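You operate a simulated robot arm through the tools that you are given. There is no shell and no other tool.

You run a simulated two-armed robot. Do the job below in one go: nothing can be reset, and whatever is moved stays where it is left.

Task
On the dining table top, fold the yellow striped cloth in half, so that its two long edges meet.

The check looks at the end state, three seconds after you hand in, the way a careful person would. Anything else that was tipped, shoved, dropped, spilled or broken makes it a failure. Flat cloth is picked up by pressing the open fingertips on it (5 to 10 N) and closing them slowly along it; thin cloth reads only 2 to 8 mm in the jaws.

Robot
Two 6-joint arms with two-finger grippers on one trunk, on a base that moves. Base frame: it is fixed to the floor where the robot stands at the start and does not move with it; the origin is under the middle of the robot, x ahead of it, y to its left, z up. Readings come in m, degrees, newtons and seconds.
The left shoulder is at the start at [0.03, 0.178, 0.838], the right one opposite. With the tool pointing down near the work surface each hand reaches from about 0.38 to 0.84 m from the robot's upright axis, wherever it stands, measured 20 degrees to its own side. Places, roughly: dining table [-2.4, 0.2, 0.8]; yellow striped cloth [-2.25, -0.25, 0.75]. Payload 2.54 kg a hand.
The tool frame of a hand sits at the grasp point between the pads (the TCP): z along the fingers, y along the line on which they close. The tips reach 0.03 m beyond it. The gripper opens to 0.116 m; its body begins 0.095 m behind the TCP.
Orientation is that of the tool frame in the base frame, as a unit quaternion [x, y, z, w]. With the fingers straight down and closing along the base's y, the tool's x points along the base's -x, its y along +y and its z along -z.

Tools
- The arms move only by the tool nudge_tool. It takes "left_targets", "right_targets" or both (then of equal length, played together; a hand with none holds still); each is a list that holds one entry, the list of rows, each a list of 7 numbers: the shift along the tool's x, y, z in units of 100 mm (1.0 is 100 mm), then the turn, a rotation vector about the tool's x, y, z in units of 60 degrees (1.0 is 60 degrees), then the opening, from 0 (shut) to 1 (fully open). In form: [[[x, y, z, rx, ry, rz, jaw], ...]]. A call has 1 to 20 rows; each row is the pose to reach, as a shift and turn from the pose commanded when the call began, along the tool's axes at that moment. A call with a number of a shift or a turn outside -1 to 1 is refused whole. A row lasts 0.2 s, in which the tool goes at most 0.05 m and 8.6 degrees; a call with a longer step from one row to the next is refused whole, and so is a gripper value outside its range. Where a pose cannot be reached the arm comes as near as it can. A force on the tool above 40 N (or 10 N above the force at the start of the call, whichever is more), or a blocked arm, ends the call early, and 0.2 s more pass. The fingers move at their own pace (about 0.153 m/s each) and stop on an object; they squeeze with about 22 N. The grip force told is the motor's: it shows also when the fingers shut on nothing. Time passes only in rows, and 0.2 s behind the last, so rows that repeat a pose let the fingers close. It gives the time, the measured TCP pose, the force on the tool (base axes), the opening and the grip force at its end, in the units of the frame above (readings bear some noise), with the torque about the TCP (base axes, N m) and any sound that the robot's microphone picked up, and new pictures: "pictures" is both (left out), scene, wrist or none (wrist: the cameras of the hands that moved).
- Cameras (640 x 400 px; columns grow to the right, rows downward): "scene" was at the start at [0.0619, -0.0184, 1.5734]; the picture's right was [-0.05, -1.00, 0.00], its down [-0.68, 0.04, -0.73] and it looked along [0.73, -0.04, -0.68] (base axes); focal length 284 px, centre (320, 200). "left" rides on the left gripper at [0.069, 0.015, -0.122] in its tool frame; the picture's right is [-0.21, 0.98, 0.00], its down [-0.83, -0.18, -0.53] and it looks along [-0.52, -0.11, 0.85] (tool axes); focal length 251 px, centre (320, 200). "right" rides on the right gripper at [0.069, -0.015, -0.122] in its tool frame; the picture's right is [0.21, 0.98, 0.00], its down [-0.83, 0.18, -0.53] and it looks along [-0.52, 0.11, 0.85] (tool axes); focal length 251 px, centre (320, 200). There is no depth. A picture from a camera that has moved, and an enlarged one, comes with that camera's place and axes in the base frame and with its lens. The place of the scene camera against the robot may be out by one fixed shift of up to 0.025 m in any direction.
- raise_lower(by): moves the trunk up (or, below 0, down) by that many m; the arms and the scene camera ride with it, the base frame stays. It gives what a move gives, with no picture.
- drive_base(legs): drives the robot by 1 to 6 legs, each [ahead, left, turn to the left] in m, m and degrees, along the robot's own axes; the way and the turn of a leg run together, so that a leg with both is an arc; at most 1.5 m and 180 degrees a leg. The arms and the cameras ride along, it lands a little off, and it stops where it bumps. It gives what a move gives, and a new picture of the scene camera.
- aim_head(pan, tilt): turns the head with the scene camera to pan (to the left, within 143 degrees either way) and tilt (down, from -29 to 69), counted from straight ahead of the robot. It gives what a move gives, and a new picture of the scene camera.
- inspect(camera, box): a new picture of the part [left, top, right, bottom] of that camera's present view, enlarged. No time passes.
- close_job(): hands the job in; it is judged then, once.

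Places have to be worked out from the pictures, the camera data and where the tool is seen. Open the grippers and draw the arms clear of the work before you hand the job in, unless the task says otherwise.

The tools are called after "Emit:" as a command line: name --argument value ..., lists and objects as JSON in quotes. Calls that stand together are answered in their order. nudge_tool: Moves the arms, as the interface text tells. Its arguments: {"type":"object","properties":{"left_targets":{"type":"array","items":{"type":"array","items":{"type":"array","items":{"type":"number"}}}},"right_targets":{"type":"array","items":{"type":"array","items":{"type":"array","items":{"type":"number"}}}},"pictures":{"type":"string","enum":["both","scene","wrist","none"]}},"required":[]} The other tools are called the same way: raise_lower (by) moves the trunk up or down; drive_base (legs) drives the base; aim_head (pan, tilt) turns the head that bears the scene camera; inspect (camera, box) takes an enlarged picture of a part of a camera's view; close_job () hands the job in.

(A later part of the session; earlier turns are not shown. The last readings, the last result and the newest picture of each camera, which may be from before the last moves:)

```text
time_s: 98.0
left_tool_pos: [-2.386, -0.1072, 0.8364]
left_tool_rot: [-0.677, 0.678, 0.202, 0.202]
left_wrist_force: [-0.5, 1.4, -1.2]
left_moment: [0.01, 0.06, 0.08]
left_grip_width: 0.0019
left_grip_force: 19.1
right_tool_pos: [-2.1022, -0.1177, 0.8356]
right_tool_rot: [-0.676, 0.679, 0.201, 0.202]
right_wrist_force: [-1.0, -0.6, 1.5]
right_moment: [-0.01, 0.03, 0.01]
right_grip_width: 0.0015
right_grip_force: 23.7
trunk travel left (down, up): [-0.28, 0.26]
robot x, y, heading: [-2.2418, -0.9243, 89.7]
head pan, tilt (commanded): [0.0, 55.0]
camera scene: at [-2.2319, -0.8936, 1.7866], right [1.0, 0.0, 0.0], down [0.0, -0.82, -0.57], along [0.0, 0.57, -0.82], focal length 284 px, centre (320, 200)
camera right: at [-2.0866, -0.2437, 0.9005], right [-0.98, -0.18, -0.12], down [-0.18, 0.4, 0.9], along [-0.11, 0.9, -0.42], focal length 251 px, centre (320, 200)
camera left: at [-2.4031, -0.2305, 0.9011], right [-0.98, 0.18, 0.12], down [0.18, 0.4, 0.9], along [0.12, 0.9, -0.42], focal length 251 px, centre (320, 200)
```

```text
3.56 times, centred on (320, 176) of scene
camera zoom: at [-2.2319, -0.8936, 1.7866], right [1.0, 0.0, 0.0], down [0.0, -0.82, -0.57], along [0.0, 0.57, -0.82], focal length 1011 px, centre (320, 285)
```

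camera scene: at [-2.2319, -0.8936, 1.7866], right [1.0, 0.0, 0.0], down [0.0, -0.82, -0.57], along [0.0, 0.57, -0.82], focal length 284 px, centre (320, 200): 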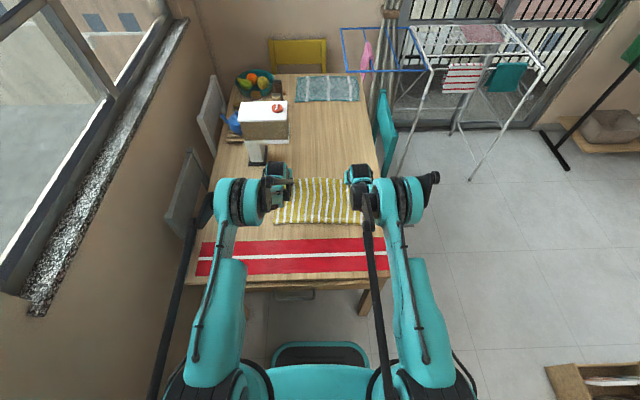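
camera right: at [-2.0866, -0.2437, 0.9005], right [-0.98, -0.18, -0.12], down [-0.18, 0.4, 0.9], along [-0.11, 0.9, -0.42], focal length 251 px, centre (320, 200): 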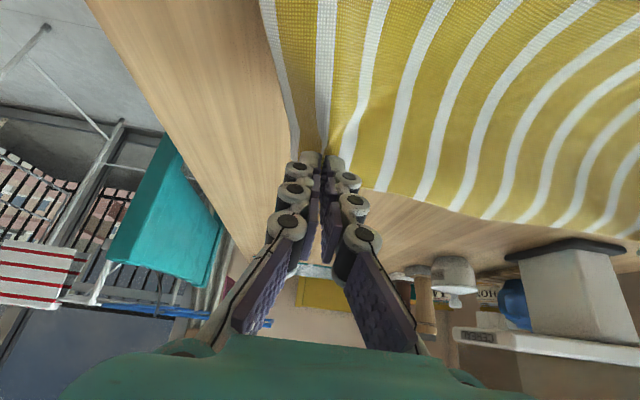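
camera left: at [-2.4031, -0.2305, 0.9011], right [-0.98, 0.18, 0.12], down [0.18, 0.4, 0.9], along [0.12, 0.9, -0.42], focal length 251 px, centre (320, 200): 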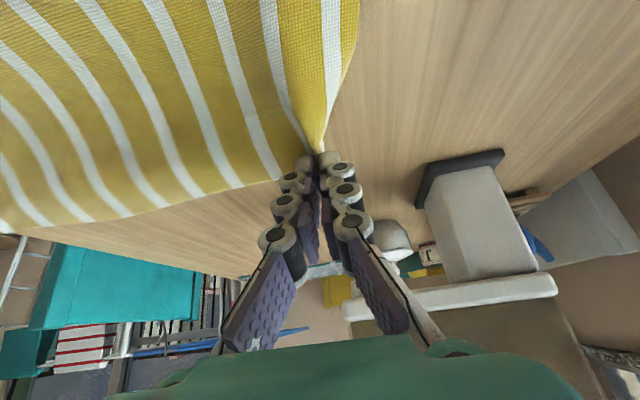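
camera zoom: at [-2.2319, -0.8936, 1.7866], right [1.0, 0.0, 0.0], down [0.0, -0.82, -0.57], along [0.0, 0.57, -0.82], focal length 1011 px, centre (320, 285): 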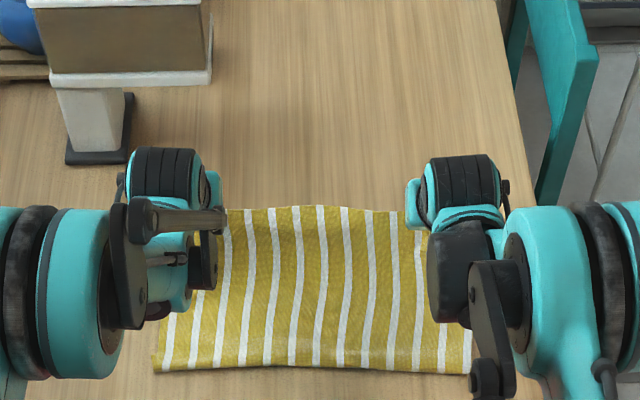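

Free edge now at about −0.287; I bring the held edge down to just above the table.

Emit:
nudge_tool --left_targets '[[[-0.01, 0, 0.1, 0, 0.01, 0, 0], [-0.02, 0, 0.2, 0, 0.02, 0, 0], [-0.03, 0, 0.3, 0, 0.03, 0, 0], [-0.04, 0, 0.4, 0, 0.04, 0, 0], [-0.05, 0, 0.5, 0, 0.05, 0, 0], [-0.056, 0, 0.592, 0, 0.055, 0, 0]]]' --right_targets '[[[-0.01, 0, 0.098, 0, 0.01, 0, 0], [-0.02, 0, 0.196, 0, 0.02, 0, 0], [-0.03, 0, 0.294, 0, 0.03, 0, 0], [-0.04, 0, 0.392, 0, 0.04, 0, 0], [-0.05, 0, 0.49, 0, 0.05, 0, 0], [-0.057, 0, 0.582, 0, 0.055, 0, 0]]]' --pictures "both"

Emit:
inspect --camera "scene" --box '[230, 120, 410, 232]'

```text
time_s: 99.5
left_tool_pos: [-2.3863, -0.0966, 0.8202]
left_tool_rot: [-0.682, 0.684, 0.183, 0.183]
left_wrist_force: [3.4, -0.2, -0.3]
left_moment: [0.03, -0.16, -0.08]
left_grip_width: 0.0011
left_grip_force: 18.6
left hand out of reach, approached as far as the arm can: row 3, 4, 5, 6
right_tool_pos: [-2.1007, -0.1029, 0.8167]
right_tool_rot: [-0.681, 0.685, 0.181, 0.183]
right_wrist_force: [-1.3, 1.1, 1.5]
right_moment: [-0.01, 0.01, -0.02]
right_grip_width: 0.003
right_grip_force: 26.6
right hand out of reach, approached as far as the arm can: row 4, 5, 6
trunk travel left (down, up): [-0.28, 0.26]
robot x, y, heading: [-2.2408, -0.9214, 89.6]
head pan, tilt (commanded): [0.0, 55.0]
camera scene: at [-2.2319, -0.8948, 1.7867], right [1.0, 0.0, 0.0], down [0.0, -0.82, -0.57], along [0.0, 0.57, -0.82], focal length 284 px, centre (320, 200)
camera right: at [-2.0848, -0.2245, 0.8885], right [-0.98, -0.18, -0.11], down [-0.18, 0.45, 0.87], along [-0.11, 0.87, -0.47], focal length 251 px, centre (320, 200)
camera left: at [-2.4037, -0.2171, 0.8914], right [-0.98, 0.19, 0.11], down [0.18, 0.45, 0.88], along [0.12, 0.87, -0.47], focal length 251 px, centre (320, 200)
```

scene: 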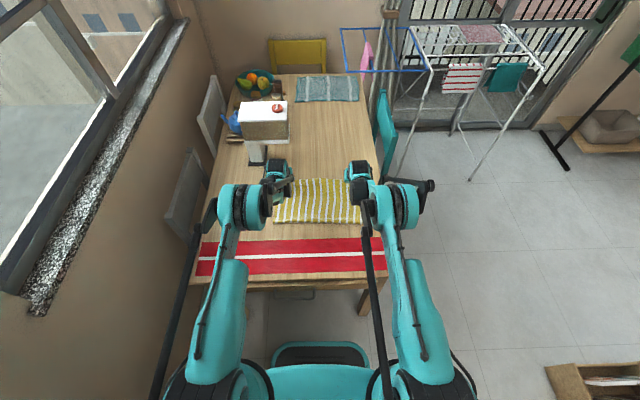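
right: 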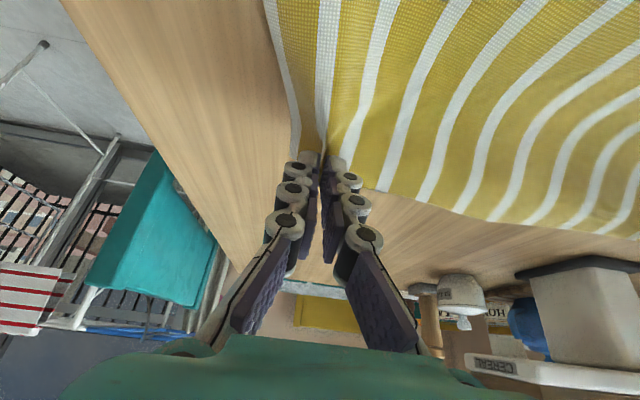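
left: 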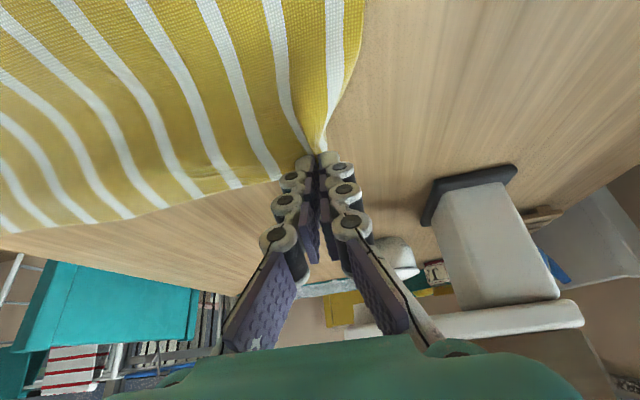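

```text
3.56 times, centred on (320, 176) of scene
camera zoom: at [-2.2319, -0.8948, 1.7867], right [1.0, 0.0, 0.0], down [0.0, -0.82, -0.57], along [0.0, 0.57, -0.82], focal length 1011 px, centre (320, 285)
```

zoom: 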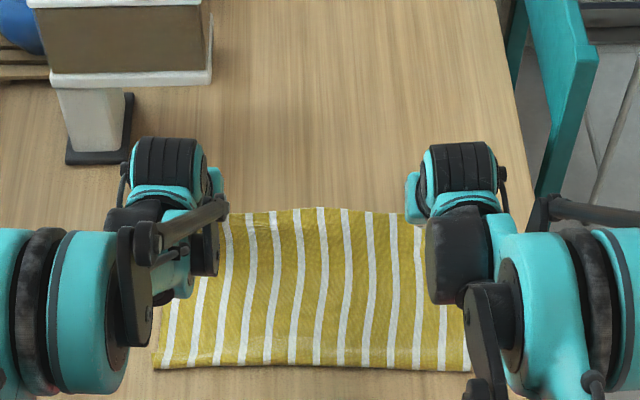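

The raised trunk limits the reach here; I drive 2 cm forward and lower the trunk 3 cm, which sets the held edge onto the table.

Emit:
drive_base --legs '[[0.02, 0, 0]]'

Emit:
raise_lower --by -0.03

Emit:
inspect --camera "scene" --box '[230, 120, 410, 232]'

Emit:
inspect --camera "left" --box '[0, 0, 640, 400]'

Emit:
inspect --camera "right" --box '[0, 0, 640, 400]'

```text
time_s: 100.2
left_tool_pos: [-2.3866, -0.0751, 0.8182]
left_tool_rot: [-0.682, 0.685, 0.182, 0.183]
left_wrist_force: [4.2, 0.8, -0.9]
left_moment: [-0.01, -0.23, -0.14]
left_grip_width: 0.0018
left_grip_force: 19.8
right_tool_pos: [-2.1005, -0.0819, 0.8149]
right_tool_rot: [-0.681, 0.685, 0.181, 0.183]
right_wrist_force: [-3.7, 1.3, 0.3]
right_moment: [-0.04, 0.16, 0.12]
right_grip_width: 0.0023
right_grip_force: 19.3
trunk travel left (down, up): [-0.28, 0.26]
robot x, y, heading: [-2.2422, -0.9066, 89.9]
head pan, tilt (commanded): [0.0, 55.0]
camera scene: at [-2.2317, -0.8737, 1.7866], right [1.0, 0.0, 0.0], down [0.0, -0.82, -0.57], along [0.0, 0.57, -0.82], focal length 284 px, centre (320, 200)
```

scene: 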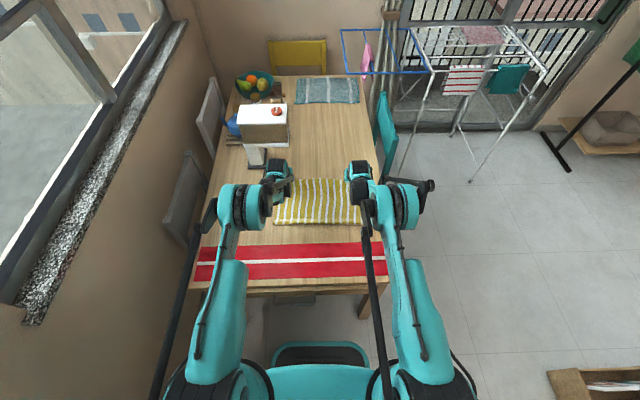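

```text
time_s: 101.0
left_tool_pos: [-2.3865, -0.0776, 0.7904]
left_tool_rot: [-0.681, 0.685, 0.182, 0.184]
left_wrist_force: [0.6, 1.0, -0.1]
left_moment: [0.0, 0.02, 0.04]
left_grip_width: 0.0035
left_grip_force: 23.3
right_tool_pos: [-2.1005, -0.0832, 0.7876]
right_tool_rot: [-0.681, 0.685, 0.183, 0.183]
right_wrist_force: [-1.4, 1.1, -1.0]
right_moment: [0.0, -0.04, 0.0]
right_grip_width: 0.0036
right_grip_force: 23.7
trunk travel left (down, up): [-0.25, 0.29]
robot x, y, heading: [-2.2428, -0.9019, 89.6]
head pan, tilt (commanded): [0.0, 55.0]
```

```text
3.56 times, centred on (320, 176) of scene
camera zoom: at [-2.2317, -0.8764, 1.7567], right [1.0, 0.0, 0.0], down [0.0, -0.82, -0.57], along [0.0, 0.57, -0.82], focal length 1011 px, centre (320, 285)
```

zoom: 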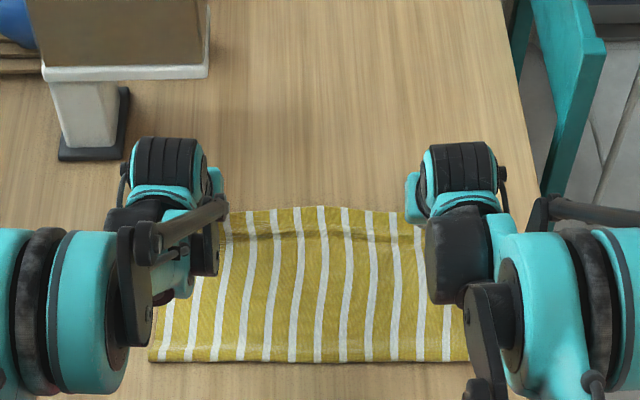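

```text
1.00 times, centred on (320, 200) of left (not enlarged: the box is as wide or as high as the picture)
camera zoom: at [-2.4035, -0.198, 0.862], right [-0.98, 0.19, 0.11], down [0.18, 0.45, 0.88], along [0.12, 0.87, -0.47], focal length 251 px, centre (320, 200)
```

zoom: 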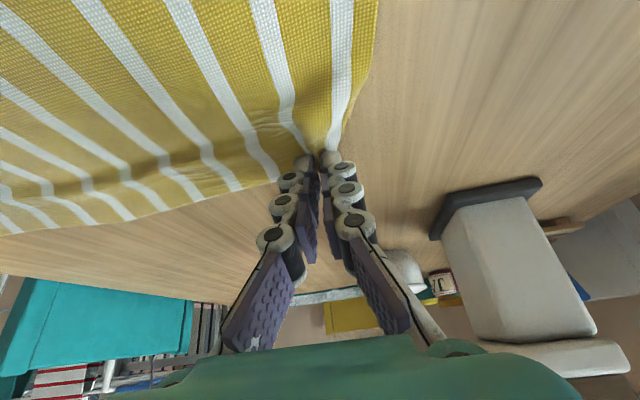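

```text
1.00 times, centred on (320, 200) of right (not enlarged: the box is as wide or as high as the picture)
camera zoom: at [-2.0847, -0.2054, 0.8591], right [-0.98, -0.18, -0.11], down [-0.18, 0.45, 0.88], along [-0.11, 0.87, -0.47], focal length 251 px, centre (320, 200)
```

zoom: 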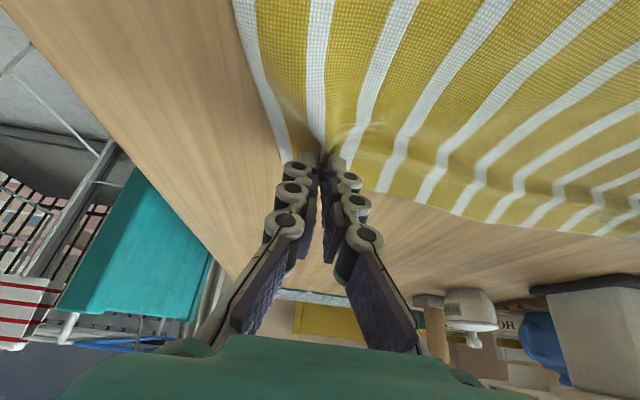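

The cloth is flat with its far edge at about y≈−0.055 and the hands 1 cm above the table. I open the jaws slowly and lift straight off.

Emit:
nudge_tool --left_targets '[[[0, 0, 0, 0, 0, 0, 0.05], [0, 0, 0, 0, 0, 0, 0.12], [0, 0, 0, 0, 0, 0, 0.2], [0, 0, 0, 0, 0, 0, 0.28], [0, 0, 0, 0, 0, 0, 0.3], [-0.08, 0, -0.13, 0, 0, 0, 0.3], [-0.16, 0, -0.26, 0, 0, 0, 0.3], [-0.25, 0, -0.4, 0, 0, 0, 0.3]]]' --right_targets '[[[0, 0, 0, 0, 0, 0, 0.05], [0, 0, 0, 0, 0, 0, 0.12], [0, 0, 0, 0, 0, 0, 0.2], [0, 0, 0, 0, 0, 0, 0.28], [0, 0, 0, 0, 0, 0, 0.3], [-0.08, 0, -0.13, 0, 0, 0, 0.3], [-0.16, 0, -0.26, 0, 0, 0, 0.3], [-0.25, 0, -0.4, 0, 0, 0, 0.3]]]' --pictures "both"

Emit:
inspect --camera "scene" --box '[230, 120, 410, 232]'

```text
time_s: 102.8
left_tool_pos: [-2.3858, -0.0739, 0.8385]
left_tool_rot: [-0.681, 0.685, 0.182, 0.184]
left_wrist_force: [0.4, 0.6, 0.3]
left_moment: [0.01, 0.02, 0.02]
left_grip_width: 0.0348
left_grip_force: 0.0
right_tool_pos: [-2.0992, -0.0803, 0.8335]
right_tool_rot: [-0.681, 0.685, 0.183, 0.184]
right_wrist_force: [-0.3, 0.1, 1.1]
right_moment: [-0.02, 0.02, -0.01]
right_grip_width: 0.0348
right_grip_force: 0.0
trunk travel left (down, up): [-0.25, 0.29]
robot x, y, heading: [-2.2413, -0.9015, 89.8]
head pan, tilt (commanded): [0.0, 55.0]
camera scene: at [-2.2318, -0.8761, 1.7567], right [1.0, 0.0, 0.0], down [0.0, -0.82, -0.57], along [0.0, 0.57, -0.82], focal length 284 px, centre (320, 200)
camera right: at [-2.0841, -0.2034, 0.9056], right [-0.98, -0.18, -0.11], down [-0.18, 0.45, 0.88], along [-0.11, 0.87, -0.47], focal length 251 px, centre (320, 200)
camera left: at [-2.4027, -0.1958, 0.9087], right [-0.98, 0.19, 0.11], down [0.18, 0.45, 0.88], along [0.12, 0.87, -0.47], focal length 251 px, centre (320, 200)
```

scene: 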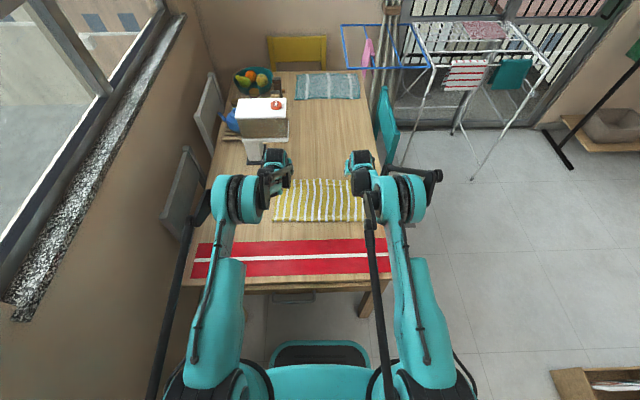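
right: 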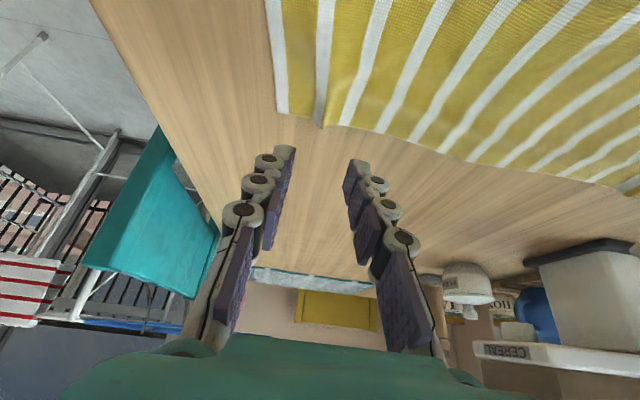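
left: 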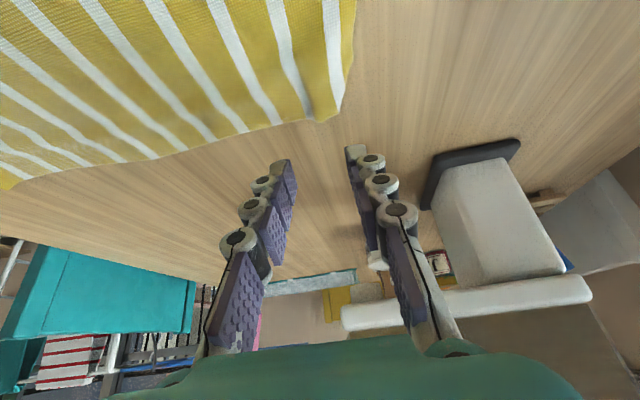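

```text
3.56 times, centred on (320, 176) of scene
camera zoom: at [-2.2318, -0.8761, 1.7567], right [1.0, 0.0, 0.0], down [0.0, -0.82, -0.57], along [0.0, 0.57, -0.82], focal length 1011 px, centre (320, 285)
```

zoom: 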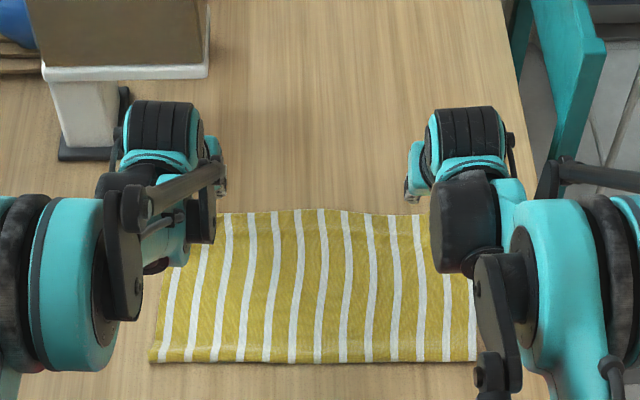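

The cloth is free and mostly flat, far edge y≈−0.052. But the span to the near edge measures only ~0.22 m, so I check the near edge for a tucked hem.

Emit:
inspect --camera "scene" --box '[265, 175, 375, 228]'

```text
5.82 times, centred on (320, 202) of scene
camera zoom: at [-2.2318, -0.8761, 1.7567], right [1.0, 0.0, 0.0], down [0.0, -0.82, -0.57], along [0.0, 0.57, -0.82], focal length 1654 px, centre (320, 191)
```

zoom: 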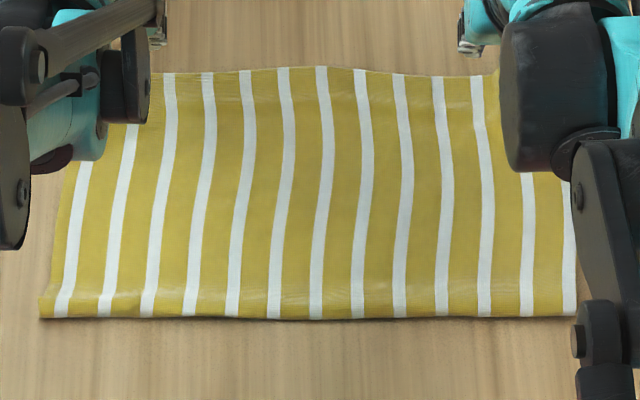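

The near edge is tucked under by about 3 cm: so the "C" was in fact forming when I lowered the curtain. That is the fold I want, so I re-pinch the far edge (a bit deeper this time), hang the cloth again and lower it all the way. First down to just above the cloth.

Emit:
nudge_tool --left_targets '[[[0.067, -0.02, 0.09, 0, 0, 0, 0.33], [0.134, -0.04, 0.18, 0, 0, 0, 0.33], [0.2, -0.06, 0.27, 0, 0, 0, 0.33], [0.268, -0.08, 0.365, 0, 0, 0, 0.33], [0.268, -0.08, 0.365, 0, 0, 0, 0.33]]]' --right_targets '[[[0.05, 0, 0.086, 0, 0, 0, 0.33], [0.1, 0, 0.173, 0, 0, 0, 0.33], [0.15, 0, 0.26, 0, 0, 0, 0.33], [0.2, 0, 0.346, 0, 0, 0, 0.33], [0.2, 0, 0.346, 0, 0, 0, 0.33]]]' --pictures "wrist"

```text
time_s: 104.0
left_tool_pos: [-2.3782, -0.0797, 0.7919]
left_tool_rot: [-0.682, 0.684, 0.183, 0.183]
left_wrist_force: [0.2, -0.8, -0.2]
left_moment: [0.01, 0.01, -0.01]
left_grip_width: 0.0386
left_grip_force: 0.1
right_tool_pos: [-2.1001, -0.081, 0.7921]
right_tool_rot: [-0.682, 0.685, 0.183, 0.183]
right_wrist_force: [0.0, 0.4, 0.4]
right_moment: [-0.01, -0.03, -0.03]
right_grip_width: 0.0382
right_grip_force: 0.0
trunk travel left (down, up): [-0.25, 0.29]
robot x, y, heading: [-2.2393, -0.9016, 89.9]
head pan, tilt (commanded): [0.0, 55.0]
camera right: at [-2.0844, -0.2025, 0.8654], right [-0.98, -0.18, -0.11], down [-0.18, 0.45, 0.87], along [-0.11, 0.87, -0.47], focal length 251 px, centre (320, 200)
camera left: at [-2.3946, -0.2008, 0.8638], right [-0.98, 0.19, 0.11], down [0.18, 0.45, 0.88], along [0.12, 0.87, -0.47], focal length 251 px, centre (320, 200)
```

right: 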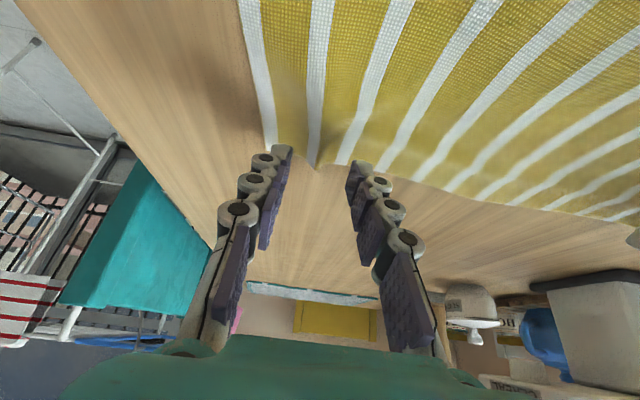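
left: 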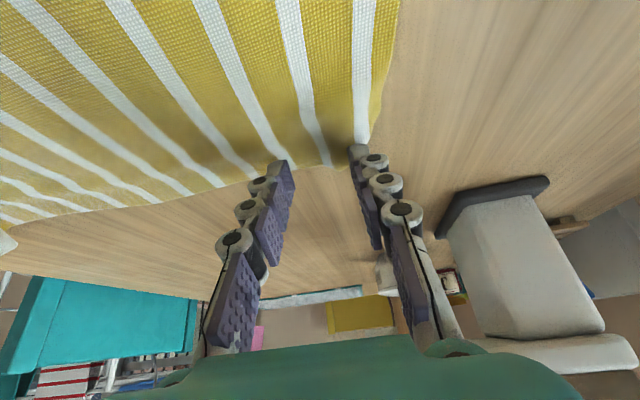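

Tips are right over the far hem. I creep down 7 mm, then fine-tune the pressure.

Emit:
nudge_tool --left_targets '[[[0.015, 0, 0.026, 0, 0, 0, 0.33], [0.03, 0, 0.052, 0, 0, 0, 0.33], [0.035, 0, 0.061, 0, 0, 0, 0.33], [0.035, 0, 0.061, 0, 0, 0, 0.33]]]' --right_targets '[[[0.015, 0, 0.026, 0, 0, 0, 0.33], [0.03, 0, 0.052, 0, 0, 0, 0.33], [0.035, 0, 0.061, 0, 0, 0, 0.33], [0.035, 0, 0.061, 0, 0, 0, 0.33]]]' --pictures "none"

Emit:
nudge_tool --left_targets '[[[0.005, 0, 0.0087, 0, 0, 0, 0.33], [0.005, 0, 0.0087, 0, 0, 0, 0.33]]]' --right_targets '[[[0.005, 0, 0.0087, 0, 0, 0, 0.33], [0.005, 0, 0.0087, 0, 0, 0, 0.33]]]' --pictures "none"

```text
time_s: 105.0
left_tool_pos: [-2.378, -0.0798, 0.7868]
left_tool_rot: [-0.681, 0.685, 0.183, 0.184]
left_wrist_force: [-0.3, 0.0, 0.6]
left_moment: [0.01, 0.01, 0.0]
left_grip_width: 0.0384
left_grip_force: 0.0
right_tool_pos: [-2.1003, -0.0821, 0.7863]
right_tool_rot: [-0.681, 0.685, 0.183, 0.184]
right_wrist_force: [0.5, 0.2, -0.3]
right_moment: [0.0, 0.01, -0.03]
right_grip_width: 0.0382
right_grip_force: 0.1
trunk travel left (down, up): [-0.25, 0.29]
robot x, y, heading: [-2.2423, -0.906, 89.6]
head pan, tilt (commanded): [0.0, 55.0]
```

```text
time_s: 105.6
left_tool_pos: [-2.3782, -0.0821, 0.7864]
left_tool_rot: [-0.682, 0.684, 0.183, 0.184]
left_wrist_force: [-0.5, -0.5, 0.5]
left_moment: [0.0, 0.01, 0.03]
left_grip_width: 0.0381
left_grip_force: 0.0
right_tool_pos: [-2.1001, -0.0823, 0.7866]
right_tool_rot: [-0.681, 0.685, 0.182, 0.183]
right_wrist_force: [0.2, -0.6, 0.0]
right_moment: [0.0, 0.02, -0.02]
right_grip_width: 0.0385
right_grip_force: 0.1
trunk travel left (down, up): [-0.25, 0.29]
robot x, y, heading: [-2.2401, -0.9054, 89.7]
head pan, tilt (commanded): [0.0, 55.0]
```

Not yet touching (z≈0.786). Another 1.5 mm.

Emit:
nudge_tool --left_targets '[[[0.0075, 0, 0.013, 0, 0, 0, 0.33], [0.0075, 0, 0.013, 0, 0, 0, 0.33]]]' --right_targets '[[[0.0075, 0, 0.013, 0, 0, 0, 0.33], [0.0075, 0, 0.013, 0, 0, 0, 0.33]]]' --pictures "none"

```text
time_s: 106.2
left_tool_pos: [-2.379, -0.0824, 0.7853]
left_tool_rot: [-0.681, 0.685, 0.182, 0.183]
left_wrist_force: [0.8, -0.5, -0.2]
left_moment: [0.03, 0.01, -0.03]
left_grip_width: 0.0381
left_grip_force: 0.1
left hand out of reach, approached as far as the arm can: row 1, 2
right_tool_pos: [-2.1004, -0.0825, 0.7864]
right_tool_rot: [-0.681, 0.685, 0.181, 0.183]
right_wrist_force: [0.3, -0.4, 0.6]
right_moment: [-0.01, -0.03, 0.02]
right_grip_width: 0.0386
right_grip_force: 0.0
trunk travel left (down, up): [-0.25, 0.29]
robot x, y, heading: [-2.2379, -0.9053, 89.8]
head pan, tilt (commanded): [0.0, 55.0]
```

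The arms are at their limit with the trunk this high. I raise the hands 9 cm and lower the trunk 8.5 cm, which brings them back with more reach.

Emit:
nudge_tool --left_targets '[[[-0.11, 0, -0.19, 0, 0, 0, 0.33], [-0.22, 0, -0.39, 0, 0, 0, 0.33], [-0.335, 0, -0.585, 0, 0, 0, 0.33], [-0.45, 0, -0.78, 0, 0, 0, 0.33]]]' --right_targets '[[[-0.11, 0, -0.19, 0, 0, 0, 0.33], [-0.22, 0, -0.39, 0, 0, 0, 0.33], [-0.335, 0, -0.585, 0, 0, 0, 0.33], [-0.45, 0, -0.78, 0, 0, 0, 0.33]]]' --pictures "none"

Emit:
raise_lower --by -0.085

```text
time_s: 107.2
left_tool_pos: [-2.3786, -0.0839, 0.878]
left_tool_rot: [-0.681, 0.685, 0.182, 0.183]
left_wrist_force: [-0.5, 0.4, 0.1]
left_moment: [-0.01, -0.01, 0.03]
left_grip_width: 0.0385
left_grip_force: 0.1
right_tool_pos: [-2.1002, -0.0807, 0.8746]
right_tool_rot: [-0.682, 0.685, 0.181, 0.183]
right_wrist_force: [1.4, -0.3, -0.4]
right_moment: [0.04, 0.04, -0.03]
right_grip_width: 0.0382
right_grip_force: 0.0
trunk travel left (down, up): [-0.25, 0.29]
robot x, y, heading: [-2.2444, -0.9021, 89.7]
head pan, tilt (commanded): [0.0, 55.0]
```

```text
time_s: 108.4
left_tool_pos: [-2.3802, -0.0837, 0.7926]
left_tool_rot: [-0.681, 0.685, 0.183, 0.183]
left_wrist_force: [0.3, 0.1, 0.3]
left_moment: [0.0, -0.01, -0.01]
left_grip_width: 0.0381
left_grip_force: 0.1
right_tool_pos: [-2.0989, -0.081, 0.7896]
right_tool_rot: [-0.681, 0.685, 0.182, 0.183]
right_wrist_force: [-0.1, -0.3, 0.1]
right_moment: [-0.03, -0.01, 0.02]
right_grip_width: 0.0382
right_grip_force: 0.1
trunk travel left (down, up): [-0.165, 0.375]
robot x, y, heading: [-2.2398, -0.9033, 89.7]
head pan, tilt (commanded): [0.0, 55.0]
```

Good. Now down again: left 7 mm (and 3 mm forward), right 4 mm.

Emit:
nudge_tool --left_targets '[[[0.005, 0, 0.04, 0, 0, 0, 0.33], [0.009, 0, 0.076, 0, 0, 0, 0.33], [0.009, 0, 0.076, 0, 0, 0, 0.33]]]' --right_targets '[[[0.01, 0, 0.017, 0, 0, 0, 0.33], [0.02, 0, 0.035, 0, 0, 0, 0.33], [0.02, 0, 0.035, 0, 0, 0, 0.33]]]' --pictures "none"

Emit:
nudge_tool --left_targets '[[[0.005, 0, 0.0087, 0, 0, 0, 0.33], [0.005, 0, 0.0087, 0, 0, 0, 0.33]]]' --right_targets '[[[0.005, 0, 0.0087, 0, 0, 0, 0.33], [0.005, 0, 0.0087, 0, 0, 0, 0.33]]]' --pictures "none"

```text
time_s: 109.2
left_tool_pos: [-2.3785, -0.0806, 0.7843]
left_tool_rot: [-0.682, 0.684, 0.183, 0.184]
left_wrist_force: [1.0, 0.1, -0.4]
left_moment: [0.0, -0.01, 0.0]
left_grip_width: 0.0383
left_grip_force: 0.0
right_tool_pos: [-2.101, -0.0811, 0.7852]
right_tool_rot: [-0.681, 0.685, 0.182, 0.183]
right_wrist_force: [0.1, 0.3, 0.3]
right_moment: [-0.01, 0.02, 0.04]
right_grip_width: 0.0383
right_grip_force: 0.0
trunk travel left (down, up): [-0.165, 0.375]
robot x, y, heading: [-2.2409, -0.9075, 89.8]
head pan, tilt (commanded): [0.0, 55.0]
```

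```text
time_s: 109.8
left_tool_pos: [-2.3791, -0.0798, 0.7837]
left_tool_rot: [-0.681, 0.685, 0.182, 0.184]
left_wrist_force: [-0.3, 0.6, 0.0]
left_moment: [-0.01, 0.02, 0.01]
left_grip_width: 0.0379
left_grip_force: 0.0
right_tool_pos: [-2.0999, -0.0816, 0.785]
right_tool_rot: [-0.681, 0.685, 0.182, 0.183]
right_wrist_force: [0.2, 0.6, 0.3]
right_moment: [-0.03, 0.01, 0.01]
right_grip_width: 0.0381
right_grip_force: 0.0
trunk travel left (down, up): [-0.165, 0.375]
robot x, y, heading: [-2.2375, -0.9036, 89.6]
head pan, tilt (commanded): [0.0, 55.0]
```

Still just free; 1 mm more each.

Emit:
nudge_tool --left_targets '[[[0.005, 0, 0.0087, 0, 0, 0, 0.33], [0.005, 0, 0.0087, 0, 0, 0, 0.33]]]' --right_targets '[[[0.0075, 0, 0.013, 0, 0, 0, 0.33], [0.0075, 0, 0.013, 0, 0, 0, 0.33]]]' --pictures "none"

```text
time_s: 110.4
left_tool_pos: [-2.3784, -0.0791, 0.7834]
left_tool_rot: [-0.681, 0.685, 0.183, 0.183]
left_wrist_force: [-0.1, 0.8, 2.7]
left_moment: [0.05, 0.07, 0.0]
left_grip_width: 0.0383
left_grip_force: 0.0
right_tool_pos: [-2.0999, -0.0834, 0.7833]
right_tool_rot: [-0.682, 0.684, 0.184, 0.184]
right_wrist_force: [0.1, -0.6, 0.0]
right_moment: [0.01, 0.01, 0.02]
right_grip_width: 0.0383
right_grip_force: 0.0
trunk travel left (down, up): [-0.165, 0.375]
robot x, y, heading: [-2.2416, -0.9002, 89.8]
head pan, tilt (commanded): [0.0, 55.0]
```

Left touches with 3 N. Left 0.4 mm more, right 1 mm more.

Emit:
nudge_tool --left_targets '[[[0.002, 0, 0.0035, 0, 0, 0, 0.33], [0.002, 0, 0.0035, 0, 0, 0, 0.33]]]' --right_targets '[[[0.005, 0, 0.0087, 0, 0, 0, 0.33], [0.005, 0, 0.0087, 0, 0, 0, 0.33]]]' --pictures "none"

```text
time_s: 111.0
left_tool_pos: [-2.378, -0.0792, 0.7831]
left_tool_rot: [-0.681, 0.685, 0.183, 0.184]
left_wrist_force: [0.4, 0.8, 4.0]
left_moment: [0.08, 0.12, -0.06]
left_grip_width: 0.0382
left_grip_force: 0.0
right_tool_pos: [-2.1001, -0.0818, 0.782]
right_tool_rot: [-0.681, 0.685, 0.182, 0.183]
right_wrist_force: [-0.5, 0.1, 3.8]
right_moment: [0.05, -0.06, 0.0]
right_grip_width: 0.0381
right_grip_force: 0.0
trunk travel left (down, up): [-0.165, 0.375]
robot x, y, heading: [-2.2382, -0.904, 89.4]
head pan, tilt (commanded): [0.0, 55.0]
```

Both at 4 N. I add 0.4 mm and close slowly, drifting 5 mm inward.

Emit:
nudge_tool --left_targets '[[[0.002, 0, 0.0035, 0, 0, 0, 0.33], [0.002, -0.004, 0.0035, 0, 0, 0, 0.3], [0.002, -0.008, 0.0035, 0, 0, 0, 0.28], [0.002, -0.012, 0.0035, 0, 0, 0, 0.26], [0.002, -0.016, 0.0035, 0, 0, 0, 0.24], [0.002, -0.02, 0.0035, 0, 0, 0, 0.22], [0.002, -0.024, 0.0035, 0, 0, 0, 0.2], [0.002, -0.028, 0.0035, 0, 0, 0, 0.18], [0.002, -0.032, 0.0035, 0, 0, 0, 0.16], [0.002, -0.036, 0.0035, 0, 0, 0, 0.14], [0.002, -0.04, 0.0035, 0, 0, 0, 0.12], [0.002, -0.044, 0.0035, 0, 0, 0, 0.1], [0.002, -0.048, 0.0035, 0, 0, 0, 0.08], [0.002, -0.05, 0.0035, 0, 0, 0, 0.06], [0.002, -0.05, 0.0035, 0, 0, 0, 0.04], [0.002, -0.05, 0.0035, 0, 0, 0, 0.02], [0.002, -0.05, 0.0035, 0, 0, 0, 0.0], [0.002, -0.05, 0.0035, 0, 0, 0, 0.0]]]' --right_targets '[[[0.002, 0, 0.0035, 0, 0, 0, 0.33], [0.002, 0.004, 0.0035, 0, 0, 0, 0.3], [0.002, 0.008, 0.0035, 0, 0, 0, 0.28], [0.002, 0.012, 0.0035, 0, 0, 0, 0.26], [0.002, 0.016, 0.0035, 0, 0, 0, 0.24], [0.002, 0.02, 0.0035, 0, 0, 0, 0.22], [0.002, 0.024, 0.0035, 0, 0, 0, 0.2], [0.002, 0.028, 0.0035, 0, 0, 0, 0.18], [0.002, 0.032, 0.0035, 0, 0, 0, 0.16], [0.002, 0.036, 0.0035, 0, 0, 0, 0.14], [0.002, 0.04, 0.0035, 0, 0, 0, 0.12], [0.002, 0.044, 0.0035, 0, 0, 0, 0.1], [0.002, 0.048, 0.0035, 0, 0, 0, 0.08], [0.002, 0.05, 0.0035, 0, 0, 0, 0.06], [0.002, 0.05, 0.0035, 0, 0, 0, 0.04], [0.002, 0.05, 0.0035, 0, 0, 0, 0.02], [0.002, 0.05, 0.0035, 0, 0, 0, 0.0], [0.002, 0.05, 0.0035, 0, 0, 0, 0.0]]]' --pictures "both"

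```text
time_s: 114.8
left_tool_pos: [-2.3735, -0.0802, 0.7821]
left_tool_rot: [-0.682, 0.684, 0.183, 0.183]
left_wrist_force: [0.8, -0.2, -0.7]
left_moment: [-0.01, 0.0, -0.01]
left_grip_width: 0.0024
left_grip_force: 20.0
right_tool_pos: [-2.1044, -0.0819, 0.7821]
right_tool_rot: [-0.681, 0.685, 0.182, 0.183]
right_wrist_force: [-1.5, 0.4, -0.3]
right_moment: [-0.03, 0.0, -0.01]
right_grip_width: 0.0036
right_grip_force: 26.9
trunk travel left (down, up): [-0.165, 0.375]
robot x, y, heading: [-2.235, -0.9004, 90.0]
head pan, tilt (commanded): [0.0, 55.0]
camera scene: at [-2.2318, -0.8752, 1.6717], right [1.0, 0.0, 0.0], down [0.0, -0.82, -0.57], along [0.0, 0.57, -0.82], focal length 284 px, centre (320, 200)
camera right: at [-2.0897, -0.2037, 0.8529], right [-0.98, -0.18, -0.11], down [-0.18, 0.45, 0.87], along [-0.11, 0.87, -0.47], focal length 251 px, centre (320, 200)
camera left: at [-2.3906, -0.2008, 0.8538], right [-0.98, 0.19, 0.11], down [0.18, 0.45, 0.88], along [0.12, 0.87, -0.47], focal length 251 px, centre (320, 200)
```

scene: 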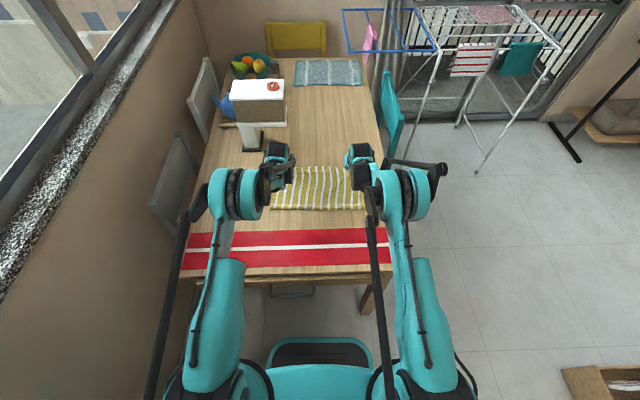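
right: 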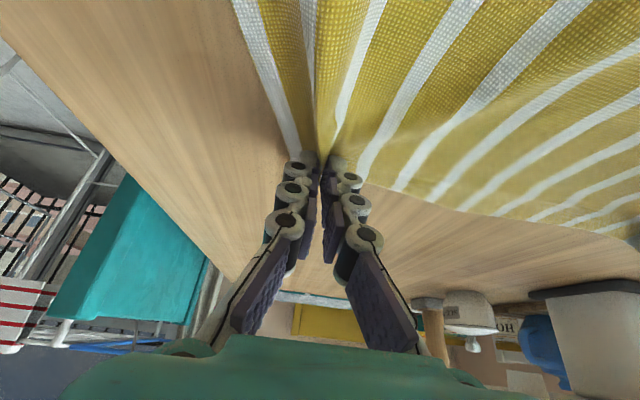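
left: 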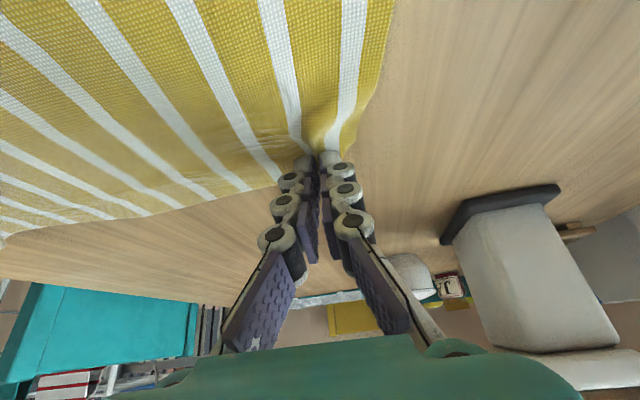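

Both pinched again (2.4 / 3.6 mm). I raise the trunk 0.27 m so the cloth hangs free; the arms stay as they are, so lowering the trunk later brings them exactly back.

Emit:
raise_lower --by 0.27

Emit:
inspect --camera "scene" --box '[230, 110, 410, 222]'

Emit:
inspect --camera "left" --box '[0, 0, 640, 400]'

```text
time_s: 117.5
left_tool_pos: [-2.373, -0.0802, 1.0522]
left_tool_rot: [-0.681, 0.684, 0.183, 0.184]
left_wrist_force: [0.2, 0.4, -0.9]
left_moment: [0.0, 0.01, -0.03]
left_grip_width: 0.0035
left_grip_force: 21.0
right_tool_pos: [-2.105, -0.0812, 1.0505]
right_tool_rot: [-0.681, 0.686, 0.182, 0.183]
right_wrist_force: [-1.5, -1.6, 2.7]
right_moment: [-0.01, 0.07, 0.05]
right_grip_width: 0.0013
right_grip_force: 20.4
trunk travel left (down, up): [-0.435, 0.105]
robot x, y, heading: [-2.2389, -0.9028, 89.9]
head pan, tilt (commanded): [0.0, 55.0]
```

```text
3.56 times, centred on (320, 166) of scene
camera zoom: at [-2.2318, -0.8747, 1.9415], right [1.0, 0.0, 0.0], down [0.0, -0.82, -0.57], along [0.0, 0.57, -0.82], focal length 1011 px, centre (320, 321)
```

zoom: 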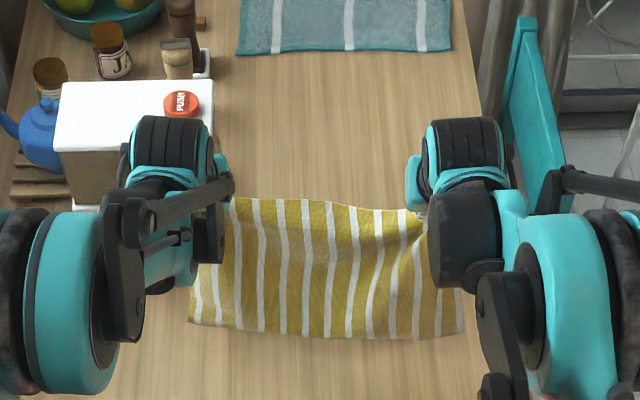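

```text
1.00 times, centred on (320, 200) of left (not enlarged: the box is as wide or as high as the picture)
camera zoom: at [-2.3907, -0.2005, 1.1234], right [-0.98, 0.19, 0.11], down [0.18, 0.45, 0.88], along [0.12, 0.87, -0.47], focal length 251 px, centre (320, 200)
```

zoom: 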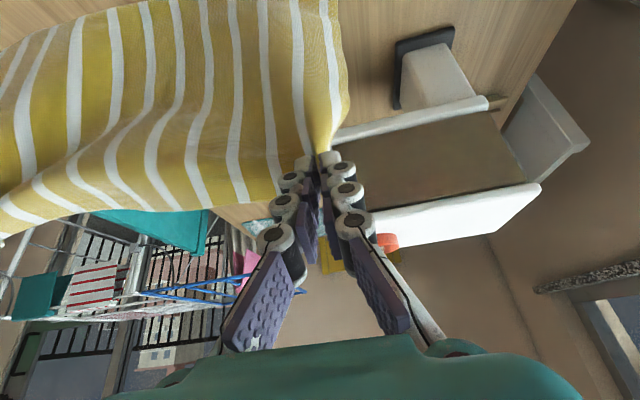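

Hanging free, lower edge about 3 cm above the table near y≈−0.09. I lower 3.5 cm to touch, then draw the hands towards me while going down so the free edge trails to the far side.

Emit:
raise_lower --by -0.035

Emit:
nudge_tool --left_targets '[[[0.11, 0, 0.02, 0, 0, 0, 0], [0.22, 0, 0.04, 0, 0, 0, 0], [0.33, 0, 0.06, 0, 0, 0, 0], [0.44, 0, 0.08, 0, 0, 0, 0], [0.55, 0, 0.1, 0, 0, 0, 0], [0.66, 0, 0.12, 0, 0, 0, 0]]]' --right_targets '[[[0.11, 0, 0.02, 0, 0, 0, 0], [0.22, 0, 0.04, 0, 0, 0, 0], [0.33, 0, 0.06, 0, 0, 0, 0], [0.44, 0, 0.08, 0, 0, 0, 0], [0.55, 0, 0.1, 0, 0, 0, 0], [0.66, 0, 0.12, 0, 0, 0, 0]]]' --pictures "both"

Emit:
inspect --camera "scene" --box '[230, 120, 410, 232]'

```text
time_s: 118.3
left_tool_pos: [-2.374, -0.0816, 1.0191]
left_tool_rot: [-0.681, 0.685, 0.182, 0.183]
left_wrist_force: [0.0, 0.4, 0.4]
left_moment: [0.04, 0.01, 0.01]
left_grip_width: 0.0018
left_grip_force: 23.0
right_tool_pos: [-2.1058, -0.0827, 1.0169]
right_tool_rot: [-0.681, 0.685, 0.183, 0.184]
right_wrist_force: [0.2, 0.3, -1.1]
right_moment: [-0.05, 0.0, 0.02]
right_grip_width: 0.0022
right_grip_force: 19.4
trunk travel left (down, up): [-0.4, 0.14]
robot x, y, heading: [-2.2375, -0.9047, 89.8]
head pan, tilt (commanded): [0.0, 55.0]
```

```text
time_s: 119.7
left_tool_pos: [-2.3747, -0.1312, 0.9744]
left_tool_rot: [-0.681, 0.685, 0.182, 0.184]
left_wrist_force: [0.2, 0.0, -0.7]
left_moment: [0.0, 0.0, 0.02]
left_grip_width: 0.0012
left_grip_force: 21.5
right_tool_pos: [-2.1061, -0.1315, 0.9734]
right_tool_rot: [-0.681, 0.685, 0.181, 0.183]
right_wrist_force: [-0.4, 0.2, 0.3]
right_moment: [-0.02, -0.01, -0.03]
right_grip_width: 0.0039
right_grip_force: 19.8
trunk travel left (down, up): [-0.4, 0.14]
robot x, y, heading: [-2.2415, -0.9054, 89.7]
head pan, tilt (commanded): [0.0, 55.0]
camera scene: at [-2.2317, -0.8751, 1.9067], right [1.0, 0.0, 0.0], down [0.0, -0.82, -0.57], along [0.0, 0.57, -0.82], focal length 284 px, centre (320, 200)
camera right: at [-2.0897, -0.2542, 1.0451], right [-0.98, -0.18, -0.11], down [-0.18, 0.45, 0.87], along [-0.11, 0.87, -0.47], focal length 251 px, centre (320, 200)
camera left: at [-2.3912, -0.2523, 1.0455], right [-0.98, 0.19, 0.11], down [0.18, 0.45, 0.88], along [0.12, 0.87, -0.47], focal length 251 px, centre (320, 200)
```

scene: 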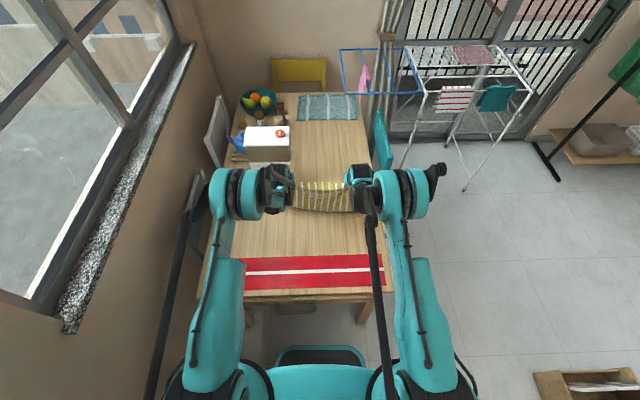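
right: 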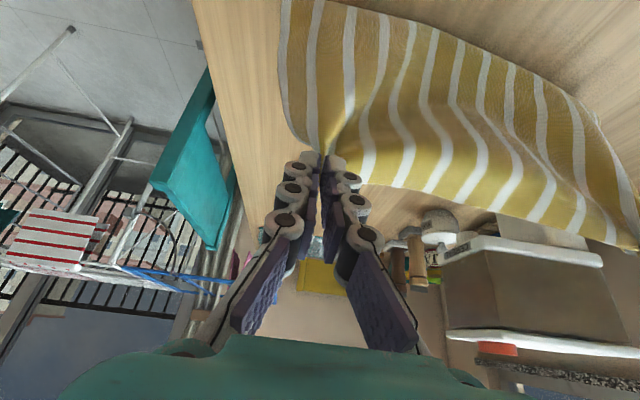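
left: 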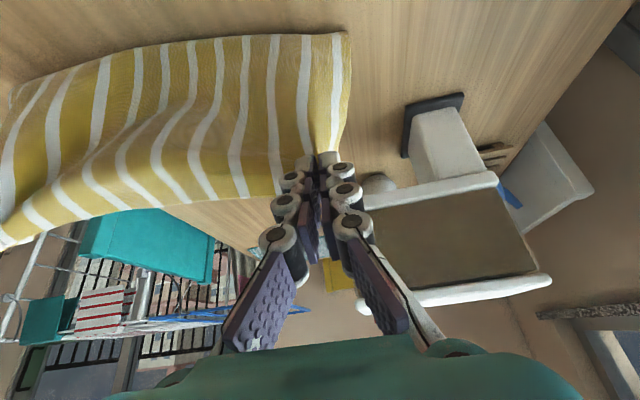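

```text
3.56 times, centred on (320, 176) of scene
camera zoom: at [-2.2317, -0.8751, 1.9067], right [1.0, 0.0, 0.0], down [0.0, -0.82, -0.57], along [0.0, 0.57, -0.82], focal length 1011 px, centre (320, 285)
```

zoom: 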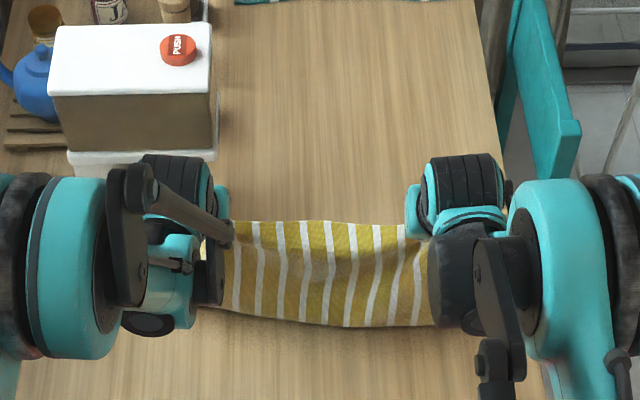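

The tuck is forming: the sheet's front is at y≈−0.13 under the hands with about 4 cm already turned under to the far side. I keep lowering straight down in steps.

Emit:
raise_lower --by -0.07

Emit:
inspect --camera "scene" --box '[230, 120, 410, 232]'

Emit:
inspect --camera "left" --box '[0, 0, 640, 400]'

Emit:
inspect --camera "right" --box '[0, 0, 640, 400]'

```text
time_s: 120.8
left_tool_pos: [-2.3749, -0.1319, 0.905]
left_tool_rot: [-0.681, 0.685, 0.182, 0.183]
left_wrist_force: [0.5, 0.0, 0.5]
left_moment: [-0.03, 0.01, -0.02]
left_grip_width: 0.0016
left_grip_force: 21.8
right_tool_pos: [-2.1049, -0.1329, 0.9035]
right_tool_rot: [-0.681, 0.685, 0.182, 0.183]
right_wrist_force: [-0.4, 1.1, -1.5]
right_moment: [-0.01, 0.03, 0.01]
right_grip_width: 0.0046
right_grip_force: 22.7
trunk travel left (down, up): [-0.33, 0.21]
robot x, y, heading: [-2.24, -0.9011, 89.7]
head pan, tilt (commanded): [0.0, 55.0]
```

```text
3.56 times, centred on (320, 176) of scene
camera zoom: at [-2.2317, -0.8755, 1.8368], right [1.0, 0.0, 0.0], down [0.0, -0.82, -0.57], along [0.0, 0.57, -0.82], focal length 1011 px, centre (320, 285)
```

zoom: 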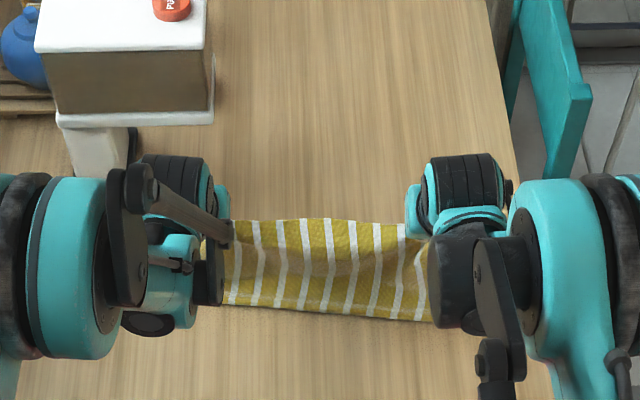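

```text
1.00 times, centred on (320, 200) of left (not enlarged: the box is as wide or as high as the picture)
camera zoom: at [-2.3913, -0.2524, 0.9758], right [-0.98, 0.19, 0.11], down [0.18, 0.45, 0.88], along [0.12, 0.87, -0.47], focal length 251 px, centre (320, 200)
```

zoom: 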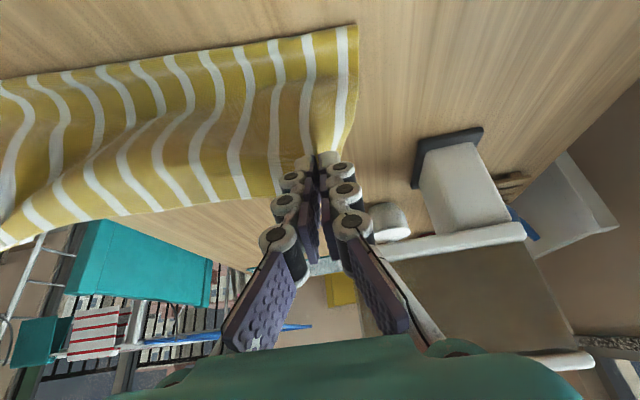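

```text
1.00 times, centred on (320, 200) of right (not enlarged: the box is as wide or as high as the picture)
camera zoom: at [-2.0896, -0.2544, 0.9755], right [-0.98, -0.18, -0.11], down [-0.18, 0.45, 0.87], along [-0.11, 0.87, -0.47], focal length 251 px, centre (320, 200)
```

zoom: 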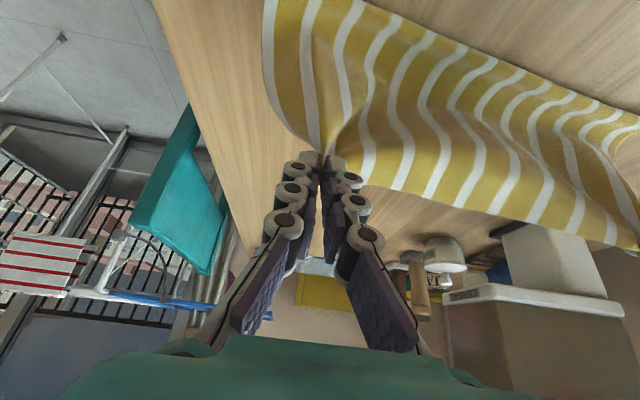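

Front has stayed near y≈−0.13…−0.15 while the hands are at h≈0.126. I zoom on the wrist views to see whether the lower layer is tucked under evenly.

Emit:
inspect --camera "left" --box '[180, 0, 420, 150]'

Emit:
inspect --camera "right" --box '[240, 0, 640, 250]'

Emit:
inspect --camera "scene" --box '[280, 170, 370, 220]'

```text
2.67 times, centred on (300, 75) of left
camera zoom: at [-2.3913, -0.2524, 0.9758], right [-0.98, 0.19, 0.11], down [0.18, 0.45, 0.88], along [0.12, 0.87, -0.47], focal length 670 px, centre (373, 533)
```

zoom: 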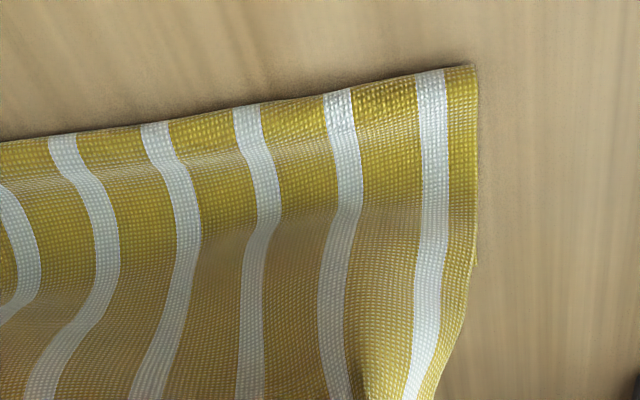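

```text
1.60 times, centred on (440, 125) of right
camera zoom: at [-2.0896, -0.2544, 0.9755], right [-0.98, -0.18, -0.11], down [-0.18, 0.45, 0.87], along [-0.11, 0.87, -0.47], focal length 402 px, centre (128, 320)
```

zoom: 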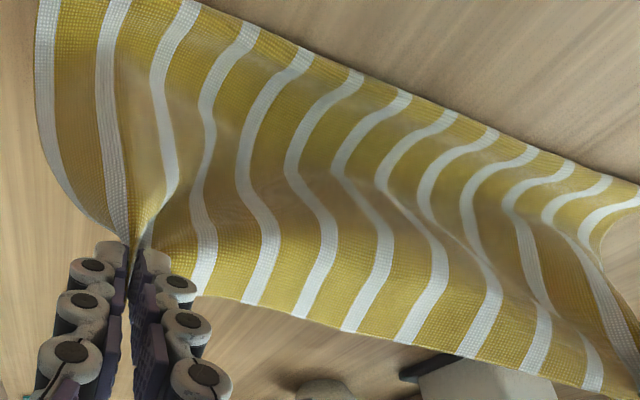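

```text
7.11 times, centred on (325, 195) of scene
camera zoom: at [-2.2317, -0.8755, 1.8368], right [1.0, 0.0, 0.0], down [0.0, -0.82, -0.57], along [0.0, 0.57, -0.82], focal length 2021 px, centre (284, 236)
```

zoom: 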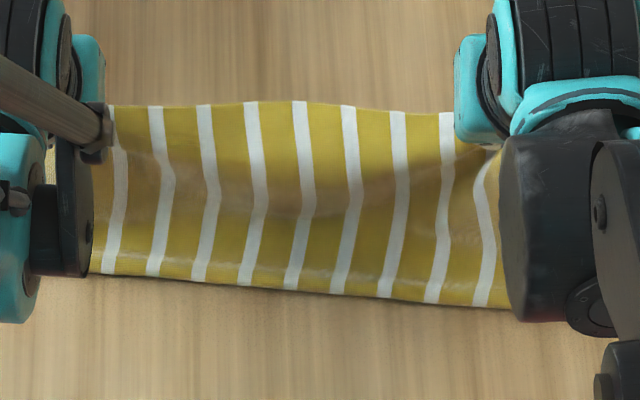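

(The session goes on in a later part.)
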